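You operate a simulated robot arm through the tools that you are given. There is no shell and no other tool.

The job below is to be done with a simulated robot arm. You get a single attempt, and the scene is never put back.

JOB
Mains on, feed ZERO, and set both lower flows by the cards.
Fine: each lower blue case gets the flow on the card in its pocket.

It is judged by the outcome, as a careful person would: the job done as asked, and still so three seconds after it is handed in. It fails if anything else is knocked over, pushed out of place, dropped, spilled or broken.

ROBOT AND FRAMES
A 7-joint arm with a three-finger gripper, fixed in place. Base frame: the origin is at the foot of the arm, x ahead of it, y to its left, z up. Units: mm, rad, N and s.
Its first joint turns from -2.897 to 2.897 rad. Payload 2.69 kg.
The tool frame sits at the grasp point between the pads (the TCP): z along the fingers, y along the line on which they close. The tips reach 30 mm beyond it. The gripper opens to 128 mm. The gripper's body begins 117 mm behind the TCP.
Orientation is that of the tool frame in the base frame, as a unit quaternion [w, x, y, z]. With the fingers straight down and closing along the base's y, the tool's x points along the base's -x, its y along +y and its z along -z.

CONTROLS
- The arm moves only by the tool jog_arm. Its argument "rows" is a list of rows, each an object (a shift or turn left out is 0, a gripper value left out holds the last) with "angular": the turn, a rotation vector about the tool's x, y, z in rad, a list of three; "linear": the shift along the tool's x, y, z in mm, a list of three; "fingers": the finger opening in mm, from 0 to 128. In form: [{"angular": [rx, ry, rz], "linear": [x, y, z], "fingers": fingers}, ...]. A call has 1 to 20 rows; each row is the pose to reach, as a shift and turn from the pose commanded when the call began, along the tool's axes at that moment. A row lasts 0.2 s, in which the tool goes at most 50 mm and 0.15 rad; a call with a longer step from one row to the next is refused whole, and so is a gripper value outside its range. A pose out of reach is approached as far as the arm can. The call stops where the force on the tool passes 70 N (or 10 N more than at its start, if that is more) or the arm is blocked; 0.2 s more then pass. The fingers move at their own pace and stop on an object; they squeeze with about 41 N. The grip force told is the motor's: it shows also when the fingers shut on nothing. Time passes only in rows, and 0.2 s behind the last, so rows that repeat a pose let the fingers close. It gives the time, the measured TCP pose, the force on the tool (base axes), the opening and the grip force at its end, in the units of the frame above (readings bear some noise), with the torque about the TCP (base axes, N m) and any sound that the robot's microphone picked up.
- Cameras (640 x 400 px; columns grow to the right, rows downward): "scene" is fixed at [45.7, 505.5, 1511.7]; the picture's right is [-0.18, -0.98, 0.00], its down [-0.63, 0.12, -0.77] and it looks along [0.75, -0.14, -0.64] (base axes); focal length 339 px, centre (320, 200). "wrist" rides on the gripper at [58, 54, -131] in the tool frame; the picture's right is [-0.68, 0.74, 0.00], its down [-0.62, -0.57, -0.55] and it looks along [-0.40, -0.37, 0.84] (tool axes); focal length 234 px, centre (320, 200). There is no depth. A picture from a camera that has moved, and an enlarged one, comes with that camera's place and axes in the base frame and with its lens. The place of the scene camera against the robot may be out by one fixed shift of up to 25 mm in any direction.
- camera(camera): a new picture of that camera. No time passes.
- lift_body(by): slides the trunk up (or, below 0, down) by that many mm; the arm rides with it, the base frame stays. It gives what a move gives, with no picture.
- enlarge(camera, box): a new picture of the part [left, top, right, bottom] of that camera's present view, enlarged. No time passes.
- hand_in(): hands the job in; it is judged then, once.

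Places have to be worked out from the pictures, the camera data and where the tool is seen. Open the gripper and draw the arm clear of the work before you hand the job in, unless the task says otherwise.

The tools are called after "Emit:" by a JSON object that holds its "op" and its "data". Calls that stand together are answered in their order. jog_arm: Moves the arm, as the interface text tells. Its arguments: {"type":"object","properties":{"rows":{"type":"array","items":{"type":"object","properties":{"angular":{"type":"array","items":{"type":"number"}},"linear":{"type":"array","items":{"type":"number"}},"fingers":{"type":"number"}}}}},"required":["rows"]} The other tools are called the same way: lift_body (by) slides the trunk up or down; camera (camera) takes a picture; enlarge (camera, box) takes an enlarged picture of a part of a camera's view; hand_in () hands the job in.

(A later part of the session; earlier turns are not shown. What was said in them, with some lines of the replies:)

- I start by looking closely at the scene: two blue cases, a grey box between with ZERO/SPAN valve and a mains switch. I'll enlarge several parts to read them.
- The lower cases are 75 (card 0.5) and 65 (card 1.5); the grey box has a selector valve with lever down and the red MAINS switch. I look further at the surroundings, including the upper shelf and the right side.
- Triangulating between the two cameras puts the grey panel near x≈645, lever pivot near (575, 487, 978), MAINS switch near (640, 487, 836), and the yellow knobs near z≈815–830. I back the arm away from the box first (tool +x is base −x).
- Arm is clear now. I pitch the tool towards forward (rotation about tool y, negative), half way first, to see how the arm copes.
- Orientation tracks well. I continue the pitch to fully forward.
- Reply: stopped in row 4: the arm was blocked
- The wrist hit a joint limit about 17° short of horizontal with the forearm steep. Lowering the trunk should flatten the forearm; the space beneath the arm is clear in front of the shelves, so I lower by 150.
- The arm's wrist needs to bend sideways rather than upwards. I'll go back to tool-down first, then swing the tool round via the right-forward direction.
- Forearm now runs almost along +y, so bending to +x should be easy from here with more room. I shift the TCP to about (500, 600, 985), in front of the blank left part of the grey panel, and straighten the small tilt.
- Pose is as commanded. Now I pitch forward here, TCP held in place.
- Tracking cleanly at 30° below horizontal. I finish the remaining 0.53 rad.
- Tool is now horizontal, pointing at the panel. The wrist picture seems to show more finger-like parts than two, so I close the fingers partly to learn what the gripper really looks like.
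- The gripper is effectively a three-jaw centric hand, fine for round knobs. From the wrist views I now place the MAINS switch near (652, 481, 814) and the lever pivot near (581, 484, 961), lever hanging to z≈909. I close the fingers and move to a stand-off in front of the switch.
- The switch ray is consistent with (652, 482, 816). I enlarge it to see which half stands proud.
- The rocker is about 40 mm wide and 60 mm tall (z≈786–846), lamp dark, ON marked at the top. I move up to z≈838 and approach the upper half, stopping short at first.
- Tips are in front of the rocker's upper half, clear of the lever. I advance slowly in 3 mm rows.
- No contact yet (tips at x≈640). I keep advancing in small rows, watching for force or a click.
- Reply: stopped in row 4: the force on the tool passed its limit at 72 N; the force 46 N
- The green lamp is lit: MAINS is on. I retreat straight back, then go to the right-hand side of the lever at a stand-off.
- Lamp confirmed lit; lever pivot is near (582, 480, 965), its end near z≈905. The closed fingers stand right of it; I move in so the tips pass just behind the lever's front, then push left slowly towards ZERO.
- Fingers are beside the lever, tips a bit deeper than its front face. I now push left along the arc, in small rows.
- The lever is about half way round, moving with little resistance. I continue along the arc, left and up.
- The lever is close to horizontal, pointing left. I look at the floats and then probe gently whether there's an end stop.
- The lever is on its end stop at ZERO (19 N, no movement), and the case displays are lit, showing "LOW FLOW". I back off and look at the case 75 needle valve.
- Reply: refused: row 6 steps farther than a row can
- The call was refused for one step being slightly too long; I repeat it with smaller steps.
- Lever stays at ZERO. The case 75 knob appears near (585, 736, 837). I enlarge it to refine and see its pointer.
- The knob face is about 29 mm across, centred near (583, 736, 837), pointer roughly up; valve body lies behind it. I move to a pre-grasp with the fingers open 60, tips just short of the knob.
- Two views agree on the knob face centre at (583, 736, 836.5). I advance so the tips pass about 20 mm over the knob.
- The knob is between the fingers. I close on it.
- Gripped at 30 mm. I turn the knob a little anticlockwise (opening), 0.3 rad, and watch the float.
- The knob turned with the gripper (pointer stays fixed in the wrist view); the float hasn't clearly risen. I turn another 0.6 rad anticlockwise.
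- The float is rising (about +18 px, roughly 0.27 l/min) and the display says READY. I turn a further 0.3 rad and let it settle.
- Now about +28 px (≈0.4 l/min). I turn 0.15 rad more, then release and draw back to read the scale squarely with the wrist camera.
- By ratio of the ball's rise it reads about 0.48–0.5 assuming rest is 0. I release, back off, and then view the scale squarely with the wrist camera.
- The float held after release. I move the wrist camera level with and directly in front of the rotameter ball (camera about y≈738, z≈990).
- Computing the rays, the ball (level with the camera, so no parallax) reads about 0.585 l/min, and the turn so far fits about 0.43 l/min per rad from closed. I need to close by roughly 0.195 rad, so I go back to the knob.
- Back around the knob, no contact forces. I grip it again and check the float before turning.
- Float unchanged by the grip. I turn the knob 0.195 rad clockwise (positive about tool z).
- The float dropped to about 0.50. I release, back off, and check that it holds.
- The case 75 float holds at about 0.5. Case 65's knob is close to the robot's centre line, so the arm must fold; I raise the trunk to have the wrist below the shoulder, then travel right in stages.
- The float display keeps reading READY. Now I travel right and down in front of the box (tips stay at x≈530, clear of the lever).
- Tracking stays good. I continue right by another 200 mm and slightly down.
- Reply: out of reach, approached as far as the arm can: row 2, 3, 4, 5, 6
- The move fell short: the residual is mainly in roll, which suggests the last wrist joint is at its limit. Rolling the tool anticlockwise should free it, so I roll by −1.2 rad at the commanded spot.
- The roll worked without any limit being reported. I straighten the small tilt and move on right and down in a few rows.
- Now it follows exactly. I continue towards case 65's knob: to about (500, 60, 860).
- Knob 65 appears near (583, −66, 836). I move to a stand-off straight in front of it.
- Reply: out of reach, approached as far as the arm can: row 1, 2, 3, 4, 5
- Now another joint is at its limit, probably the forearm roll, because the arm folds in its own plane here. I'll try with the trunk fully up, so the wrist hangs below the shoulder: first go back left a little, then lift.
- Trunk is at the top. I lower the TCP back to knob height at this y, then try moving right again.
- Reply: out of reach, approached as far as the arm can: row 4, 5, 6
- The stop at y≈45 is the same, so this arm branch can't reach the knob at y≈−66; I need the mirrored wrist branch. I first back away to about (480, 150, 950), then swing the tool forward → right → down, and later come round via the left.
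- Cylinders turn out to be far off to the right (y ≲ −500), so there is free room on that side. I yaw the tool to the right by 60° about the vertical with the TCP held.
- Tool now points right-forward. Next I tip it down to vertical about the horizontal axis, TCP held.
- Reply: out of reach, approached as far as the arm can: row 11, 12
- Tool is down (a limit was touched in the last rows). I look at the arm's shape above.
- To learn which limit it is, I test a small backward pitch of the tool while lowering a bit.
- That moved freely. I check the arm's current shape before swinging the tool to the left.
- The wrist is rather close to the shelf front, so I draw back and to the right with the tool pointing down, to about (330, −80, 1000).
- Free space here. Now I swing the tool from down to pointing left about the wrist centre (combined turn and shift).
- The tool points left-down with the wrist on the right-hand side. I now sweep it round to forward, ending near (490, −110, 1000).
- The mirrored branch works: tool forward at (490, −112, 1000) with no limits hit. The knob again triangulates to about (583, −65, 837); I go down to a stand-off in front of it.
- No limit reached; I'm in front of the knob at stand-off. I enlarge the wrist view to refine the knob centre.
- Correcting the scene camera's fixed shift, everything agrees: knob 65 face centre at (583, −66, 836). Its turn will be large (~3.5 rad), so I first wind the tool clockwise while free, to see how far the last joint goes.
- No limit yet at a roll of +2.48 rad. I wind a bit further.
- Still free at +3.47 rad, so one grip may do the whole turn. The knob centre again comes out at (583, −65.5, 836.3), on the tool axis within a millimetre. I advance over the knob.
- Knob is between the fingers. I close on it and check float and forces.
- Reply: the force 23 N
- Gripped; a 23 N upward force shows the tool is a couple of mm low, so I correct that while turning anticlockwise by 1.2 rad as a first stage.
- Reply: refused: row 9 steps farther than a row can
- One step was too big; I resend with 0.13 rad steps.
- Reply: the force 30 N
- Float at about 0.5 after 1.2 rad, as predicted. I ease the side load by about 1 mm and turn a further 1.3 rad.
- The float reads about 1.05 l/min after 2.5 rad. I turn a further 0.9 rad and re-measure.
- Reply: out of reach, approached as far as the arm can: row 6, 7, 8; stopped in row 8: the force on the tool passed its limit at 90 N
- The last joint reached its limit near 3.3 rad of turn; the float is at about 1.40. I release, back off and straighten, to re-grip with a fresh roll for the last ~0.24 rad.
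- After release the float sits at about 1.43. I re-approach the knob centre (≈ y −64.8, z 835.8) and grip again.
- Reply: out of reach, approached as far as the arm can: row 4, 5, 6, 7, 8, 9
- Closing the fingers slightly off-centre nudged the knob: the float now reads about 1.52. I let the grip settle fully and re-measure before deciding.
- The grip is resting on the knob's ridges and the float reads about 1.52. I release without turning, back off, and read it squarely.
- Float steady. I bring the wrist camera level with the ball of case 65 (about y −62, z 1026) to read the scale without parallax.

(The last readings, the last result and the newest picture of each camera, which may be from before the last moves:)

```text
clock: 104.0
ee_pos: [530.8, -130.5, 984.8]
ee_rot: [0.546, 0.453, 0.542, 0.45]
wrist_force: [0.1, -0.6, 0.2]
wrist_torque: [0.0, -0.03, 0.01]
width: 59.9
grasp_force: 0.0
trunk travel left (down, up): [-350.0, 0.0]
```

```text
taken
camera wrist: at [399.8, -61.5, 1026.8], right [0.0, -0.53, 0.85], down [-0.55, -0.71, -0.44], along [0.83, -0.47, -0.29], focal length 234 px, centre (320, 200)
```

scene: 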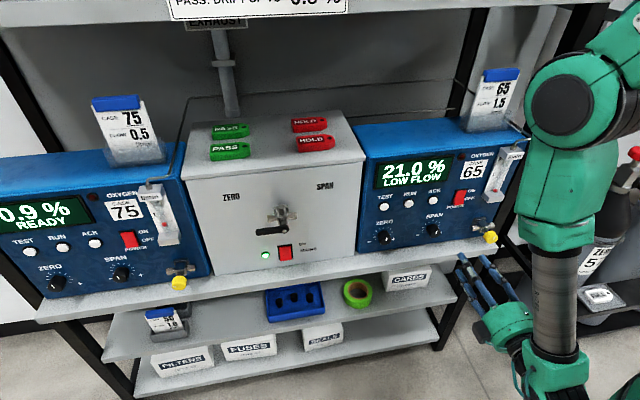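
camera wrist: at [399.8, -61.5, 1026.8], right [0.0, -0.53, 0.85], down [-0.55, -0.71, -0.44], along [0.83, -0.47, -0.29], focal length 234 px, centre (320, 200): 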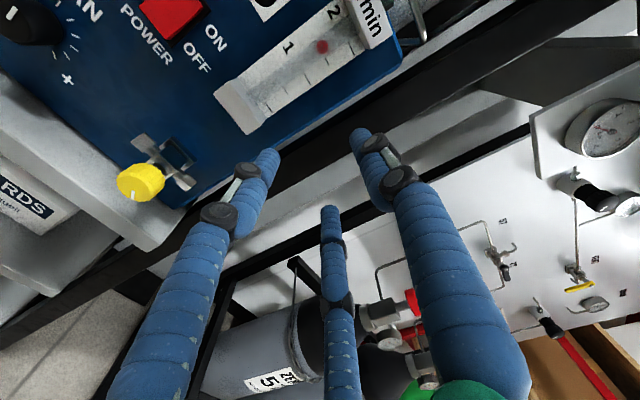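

Emit:
{"op": "enlarge", "data": {"camera": "wrist", "box": [270, 10, 370, 80]}}

Emit:
{"op": "enlarge", "data": {"camera": "wrist", "box": [200, 0, 400, 140]}}

```text
5.71 times, centred on (320, 45) of wrist
camera zoom: at [399.8, -61.5, 1026.8], right [0.0, -0.53, 0.85], down [-0.55, -0.71, -0.44], along [0.83, -0.47, -0.29], focal length 1338 px, centre (320, 1086)
```

zoom: 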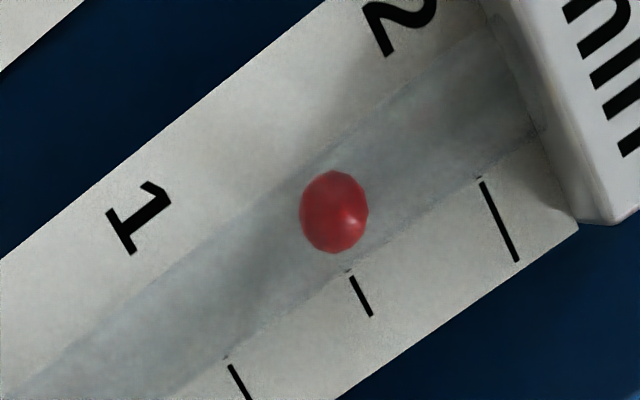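

```text
2.86 times, centred on (300, 70) of wrist
camera zoom: at [399.8, -61.5, 1026.8], right [0.0, -0.53, 0.85], down [-0.55, -0.71, -0.44], along [0.83, -0.47, -0.29], focal length 669 px, centre (377, 571)
```

zoom: 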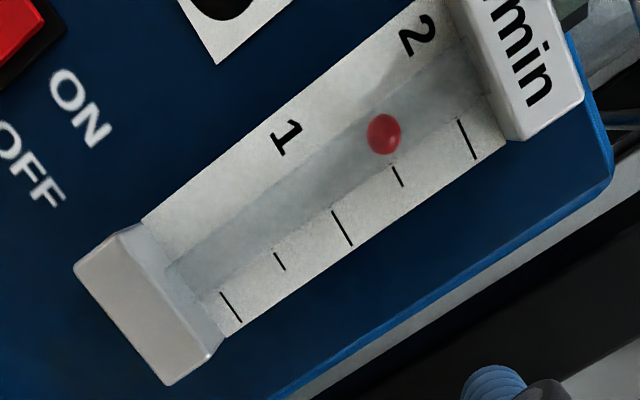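

Read squarely, case 65 is at about 1.545 l/min (ticks at 1, 1.5 and 2 fit very well). I want it closer to 1.50, so I return to the knob, with a 2° yaw to relieve the joint limit and centre the grip better.

Emit:
{"op": "jog_arm", "data": {"rows": [{"linear": [23, -34, -13]}, {"linear": [46, -67, -20]}, {"linear": [68, -100, -26]}, {"linear": [91, -133.5, -26], "angular": [-0.0064, 0.0344, 0]}, {"linear": [91, -133.5, -26], "angular": [-0.0064, 0.0344, 0]}]}}

Emit:
{"op": "enlarge", "data": {"camera": "wrist", "box": [230, 60, 430, 210]}}

Emit:
{"op": "enlarge", "data": {"camera": "scene", "box": [490, 145, 515, 185]}}

```text
clock: 105.2
ee_pos: [505.0, -63.6, 835.3]
ee_rot: [0.538, 0.444, 0.55, 0.459]
wrist_force: [0.3, 0.6, 0.9]
wrist_torque: [-0.04, 0.04, 0.02]
width: 60.1
grasp_force: 0.0
trunk travel left (down, up): [-350.0, 0.0]
```

```text
2.67 times, centred on (330, 135) of wrist
camera zoom: at [372.7, 0.0, 878.4], right [0.01, -0.53, 0.85], down [-0.53, -0.72, -0.44], along [0.85, -0.44, -0.29], focal length 624 px, centre (293, 373)
```

zoom: 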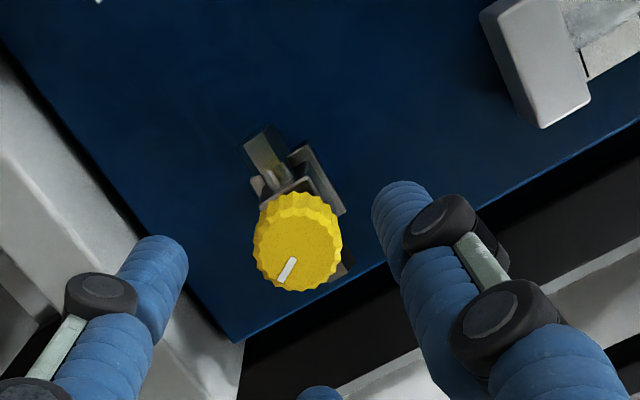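

```text
10.00 times, centred on (502, 165) of scene
camera zoom: at [45.7, 505.5, 1511.7], right [-0.18, -0.98, 0.0], down [-0.63, 0.12, -0.77], along [0.75, -0.14, -0.64], focal length 3391 px, centre (-1505, 550)
```

zoom: 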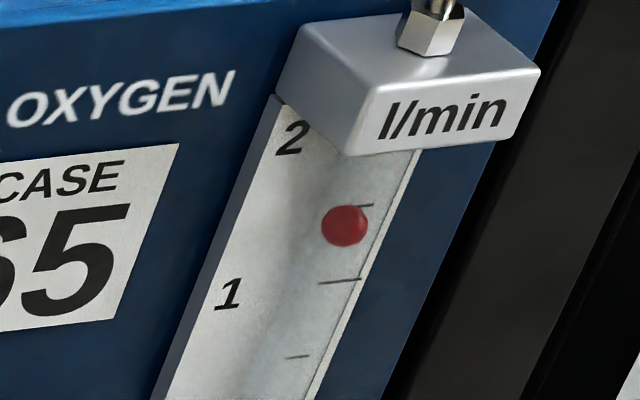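

Knob centre re-measured at (583, −64.8, 835.7). I approach with that centring and close gently, watching the float (now at row 226 in the 10x view; target about 233).

Emit:
{"op": "jog_arm", "data": {"rows": [{"linear": [-1.5, 0, 20]}, {"linear": [-2.2, 0, 35]}, {"linear": [-2.7, 0, 48]}, {"linear": [-3, -0.1, 60]}, {"linear": [-3.1, -0.1, 68.4]}, {"linear": [-3.1, -0.1, 68.4]}]}}

Emit:
{"op": "jog_arm", "data": {"rows": [{"fingers": 40}, {"fingers": 36}, {"fingers": 33}, {"fingers": 31}, {"fingers": 29}, {"fingers": 27}, {"fingers": 25}, {"fingers": 25}]}}

Emit:
{"op": "enlarge", "data": {"camera": "scene", "box": [490, 145, 515, 185]}}

Emit:
{"op": "enlarge", "data": {"camera": "wrist", "box": [230, 90, 430, 240]}}

```text
clock: 106.6
ee_pos: [572.5, -66.2, 837.1]
ee_rot: [0.539, 0.444, 0.55, 0.459]
wrist_force: [0.6, 0.0, -0.9]
wrist_torque: [0.02, -0.01, 0.0]
width: 60.0
grasp_force: 0.2
trunk travel left (down, up): [-350.0, 0.0]
```

```text
clock: 108.4
ee_pos: [573.4, -65.8, 836.6]
ee_rot: [0.537, 0.444, 0.55, 0.46]
wrist_force: [1.6, 7.2, -5.6]
wrist_torque: [0.0, 0.04, 0.06]
width: 30.8
grasp_force: 4.5
trunk travel left (down, up): [-350.0, 0.0]
```

```text
10.00 times, centred on (502, 165) of scene
camera zoom: at [45.7, 505.5, 1511.7], right [-0.18, -0.98, 0.0], down [-0.63, 0.12, -0.77], along [0.75, -0.14, -0.64], focal length 3391 px, centre (-1505, 550)
```

zoom: 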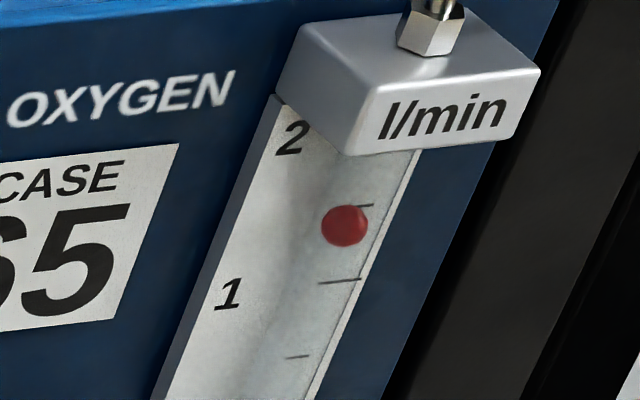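

```text
2.67 times, centred on (330, 165) of wrist
camera zoom: at [440.2, -2.2, 879.1], right [0.01, -0.53, 0.85], down [-0.53, -0.72, -0.44], along [0.85, -0.44, -0.29], focal length 624 px, centre (293, 293)
```

zoom: 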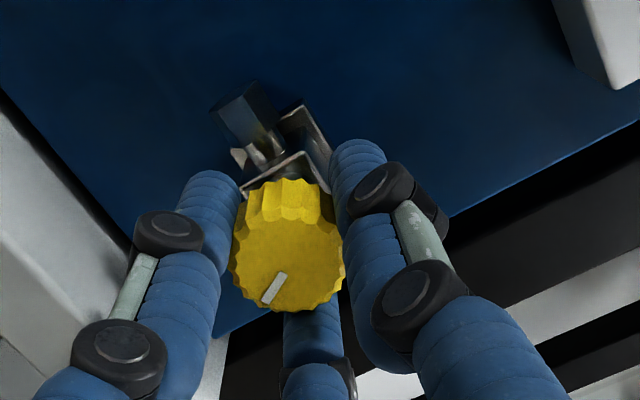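

The float didn't move this time. I turn clockwise by 0.105 rad with the grip firmed.

Emit:
{"op": "jog_arm", "data": {"rows": [{"fingers": 20}, {"angular": [0, 0, 0.05], "fingers": 20}, {"angular": [0, 0, 0.105], "fingers": 20}, {"angular": [0, 0, 0.105]}, {"angular": [0, 0, 0.105]}, {"angular": [0, 0, 0.105]}]}}

Emit:
{"op": "enlarge", "data": {"camera": "scene", "box": [490, 145, 515, 185]}}

```text
clock: 109.8
ee_pos: [571.5, -65.4, 836.3]
ee_rot: [0.513, 0.472, 0.527, 0.487]
wrist_force: [7.7, 12.8, -13.8]
wrist_torque: [-0.03, 0.01, -0.04]
width: 29.0
grasp_force: 45.0
trunk travel left (down, up): [-350.0, 0.0]
```

```text
10.00 times, centred on (502, 165) of scene
camera zoom: at [45.7, 505.5, 1511.7], right [-0.18, -0.98, 0.0], down [-0.63, 0.12, -0.77], along [0.75, -0.14, -0.64], focal length 3391 px, centre (-1505, 550)
```

zoom: 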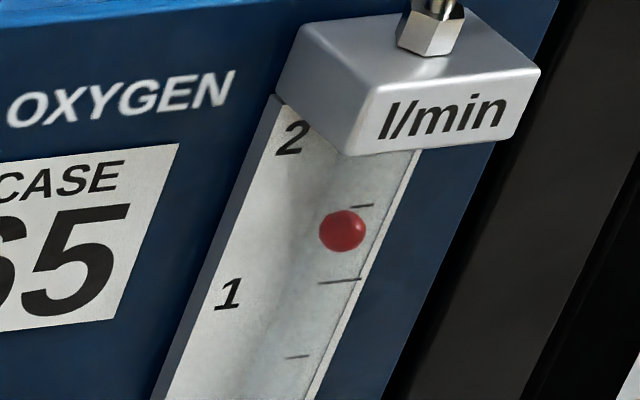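

Moved by about 5 px, now roughly 1.515. A further 0.035 rad clockwise, then release.

Emit:
{"op": "jog_arm", "data": {"rows": [{"angular": [0, 0, 0.035]}, {"angular": [0, 0, 0.035]}, {"angular": [0, 0, 0.035]}]}}

Emit:
{"op": "enlarge", "data": {"camera": "scene", "box": [490, 145, 515, 185]}}

Emit:
{"op": "jog_arm", "data": {"rows": [{"fingers": 34}, {"fingers": 45}, {"fingers": 60}, {"fingers": 60}, {"linear": [0, 0, -12]}, {"linear": [0, 0, -28]}, {"linear": [0, 0, -48]}, {"linear": [0, 0, -72]}, {"linear": [0, 0, -72]}]}}

Emit:
{"op": "enlarge", "data": {"camera": "scene", "box": [490, 145, 515, 185]}}

```text
clock: 110.6
ee_pos: [573.5, -65.6, 836.0]
ee_rot: [0.504, 0.48, 0.519, 0.496]
wrist_force: [9.5, 13.9, -15.7]
wrist_torque: [-0.03, 0.13, 0.02]
width: 28.9
grasp_force: 45.1
trunk travel left (down, up): [-350.0, 0.0]
```

```text
10.00 times, centred on (502, 165) of scene
camera zoom: at [45.7, 505.5, 1511.7], right [-0.18, -0.98, 0.0], down [-0.63, 0.12, -0.77], along [0.75, -0.14, -0.64], focal length 3391 px, centre (-1505, 550)
```

zoom: 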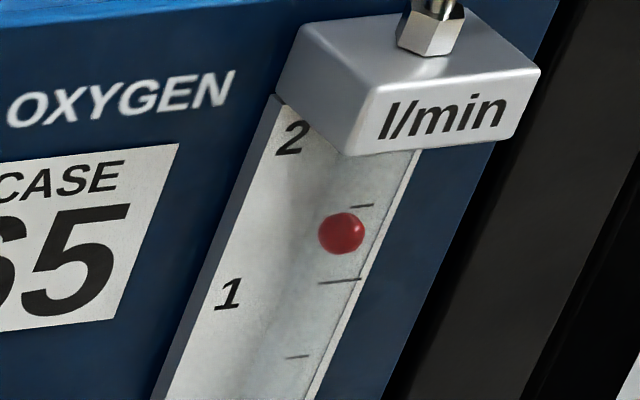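

```text
clock: 112.6
ee_pos: [501.5, -68.3, 836.4]
ee_rot: [0.505, 0.481, 0.517, 0.496]
wrist_force: [0.3, -0.3, -0.4]
wrist_torque: [-0.01, 0.04, -0.01]
width: 59.8
grasp_force: 0.1
trunk travel left (down, up): [-350.0, 0.0]
```

```text
10.00 times, centred on (502, 165) of scene
camera zoom: at [45.7, 505.5, 1511.7], right [-0.18, -0.98, 0.0], down [-0.63, 0.12, -0.77], along [0.75, -0.14, -0.64], focal length 3391 px, centre (-1505, 550)
```

zoom: 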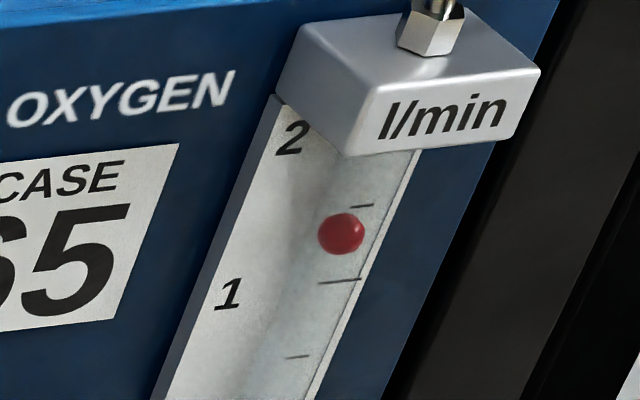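

Case 65 now reads about 1.50 and held after release. I check case 75's float, the lever, the lamp and the surroundings.

Emit:
{"op": "enlarge", "data": {"camera": "scene", "box": [150, 195, 180, 245]}}

Emit:
{"op": "camera", "data": {"camera": "scene"}}

Emit:
{"op": "enlarge", "data": {"camera": "scene", "box": [240, 180, 340, 280]}}

```text
8.00 times, centred on (165, 220) of scene
camera zoom: at [45.7, 505.5, 1511.7], right [-0.18, -0.98, 0.0], down [-0.63, 0.12, -0.77], along [0.75, -0.14, -0.64], focal length 2713 px, centre (1560, 40)
```

zoom: 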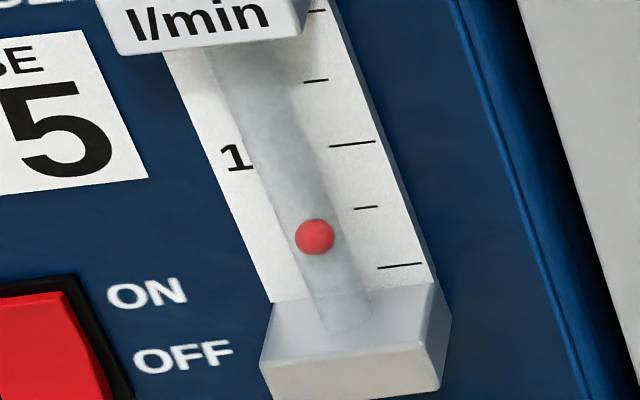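

```text
taken
```

scene: 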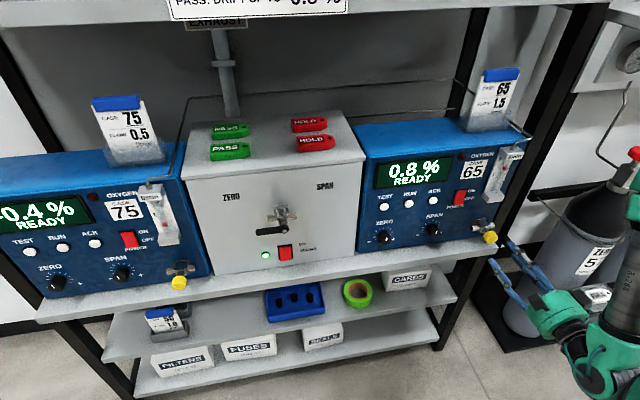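

```text
4.00 times, centred on (290, 230) of scene
camera zoom: at [45.7, 505.5, 1511.7], right [-0.18, -0.98, 0.0], down [-0.63, 0.12, -0.77], along [0.75, -0.14, -0.64], focal length 1356 px, centre (440, 80)
```

zoom: 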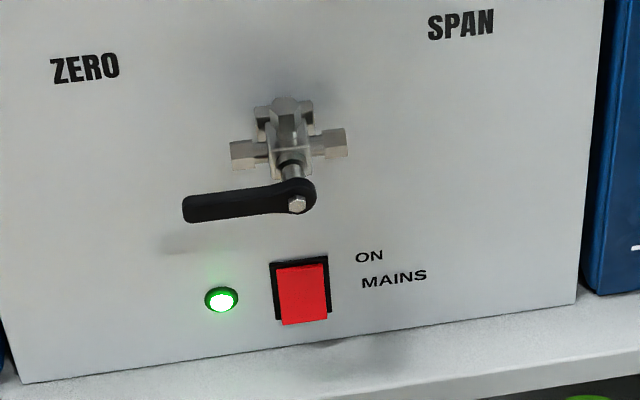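

Case 75 still reads about 0.49, the lever is at ZERO, the lamp is lit and both displays show READY. I draw the arm well clear of the work.

Emit:
{"op": "jog_arm", "data": {"rows": [{"linear": [-14, 30, -10]}, {"linear": [-28, 62, -20]}, {"linear": [-42, 95, -28]}, {"linear": [-56, 127, -32]}, {"linear": [-56, 127, -32]}]}}

Emit:
{"op": "camera", "data": {"camera": "scene"}}

Emit:
{"op": "enlarge", "data": {"camera": "scene", "box": [490, 145, 515, 185]}}

Emit:
{"op": "enlarge", "data": {"camera": "scene", "box": [150, 195, 180, 245]}}

Emit:
{"op": "camera", "data": {"camera": "wrist"}}

```text
clock: 113.8
ee_pos: [470.5, -122.3, 966.7]
ee_rot: [0.505, 0.481, 0.517, 0.496]
wrist_force: [-0.3, -0.1, 1.1]
wrist_torque: [-0.01, -0.02, 0.0]
width: 60.1
grasp_force: 0.0
trunk travel left (down, up): [-350.0, 0.0]
```

```text
taken
```

scene: 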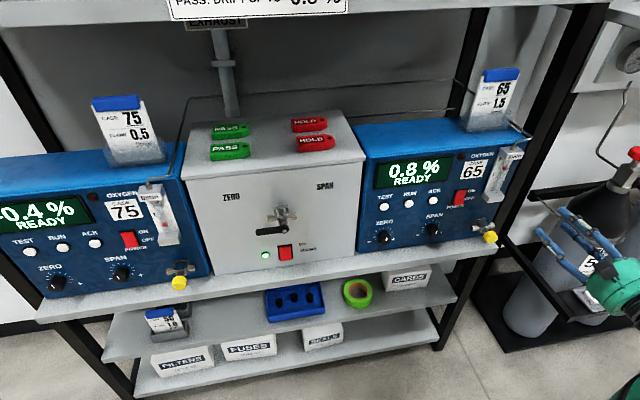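

```text
10.00 times, centred on (502, 165) of scene
camera zoom: at [45.7, 505.5, 1511.7], right [-0.18, -0.98, 0.0], down [-0.63, 0.12, -0.77], along [0.75, -0.14, -0.64], focal length 3391 px, centre (-1505, 550)
```

zoom: 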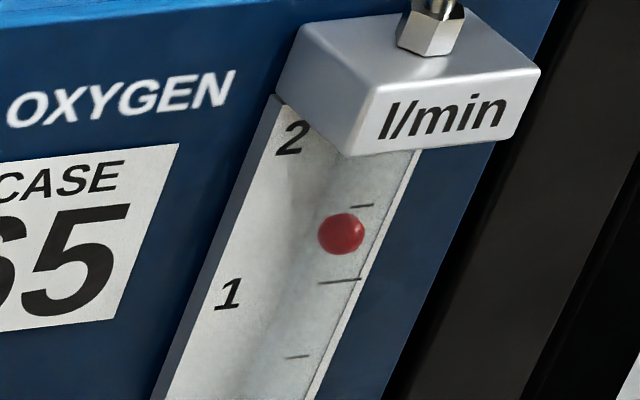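

```text
8.00 times, centred on (165, 220) of scene
camera zoom: at [45.7, 505.5, 1511.7], right [-0.18, -0.98, 0.0], down [-0.63, 0.12, -0.77], along [0.75, -0.14, -0.64], focal length 2713 px, centre (1560, 40)
```

zoom: 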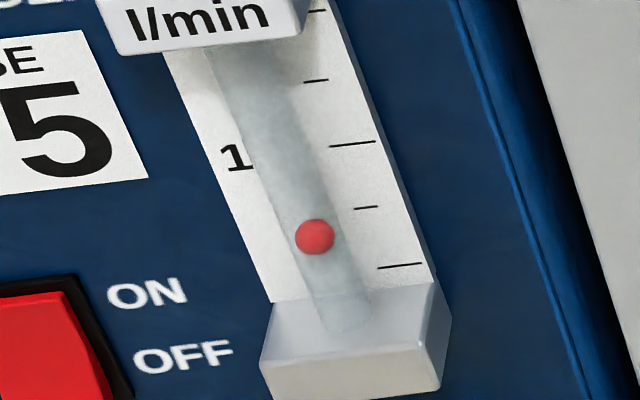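

```text
taken
camera wrist: at [336.7, -63.8, 1017.6], right [0.02, -0.64, 0.77], down [-0.53, -0.66, -0.54], along [0.85, -0.4, -0.35], focal length 234 px, centre (320, 200)
```

wrist: 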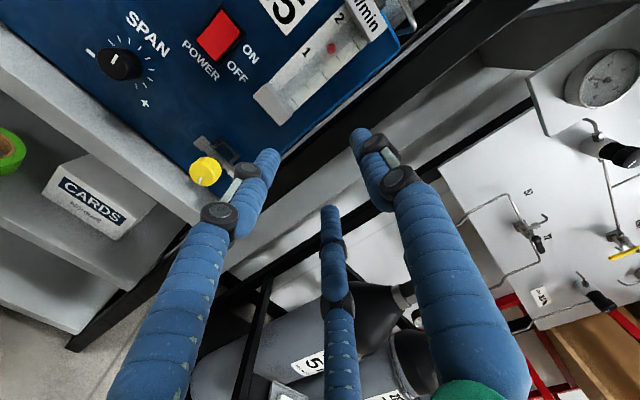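

The wrist camera is nearly level with case 65's ball here, so I take one last square reading.

Emit:
{"op": "enlarge", "data": {"camera": "wrist", "box": [270, 0, 400, 90]}}

```text
4.44 times, centred on (335, 45) of wrist
camera zoom: at [336.7, -63.8, 1017.6], right [0.02, -0.64, 0.77], down [-0.53, -0.66, -0.54], along [0.85, -0.4, -0.35], focal length 1041 px, centre (253, 889)
```

zoom: 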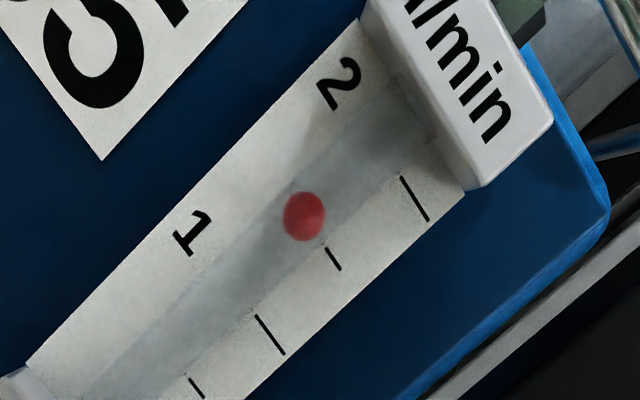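

Everything checks: MAINS lamp lit, lever at the ZERO stop, case 75 at about 0.49 and case 65 at about 1.49 l/min, gripper open and arm clear. I hand the job in.

Emit:
{"op": "hand_in", "data": {}}

```text
The job is handed in.
```

The job is handed in: mains is on, the feed is on ZERO, and both lower flows are set to their cards.

| Item | Asked | Last reading before hand-in |
|---|---|---|
| Mains | On | Switch pressed to ON, green lamp lit |
| Feed | ZERO | Lever turned to the end stop on the ZERO side |
| Case 75 flow | 0.5 l/min | About 0.49 l/min |
| Case 65 flow | 1.5 l/min | About 1.49 l/min |

Both case displays went from "LOW FLOW" to "READY" once their valves were open. Case 65 was last read straight on with the wrist camera. Case 75 was last read from the scene camera, corrected against an earlier straight-on reading.

While turning the case 65 knob, the arm reached a joint limit. The force on the tool rose to 90 N and that move stopped itself. The knob, valve and float all behaved normally afterwards, and nothing looked moved or damaged in the pictures.

The gripper is open and the arm is drawn back clear of the cases.
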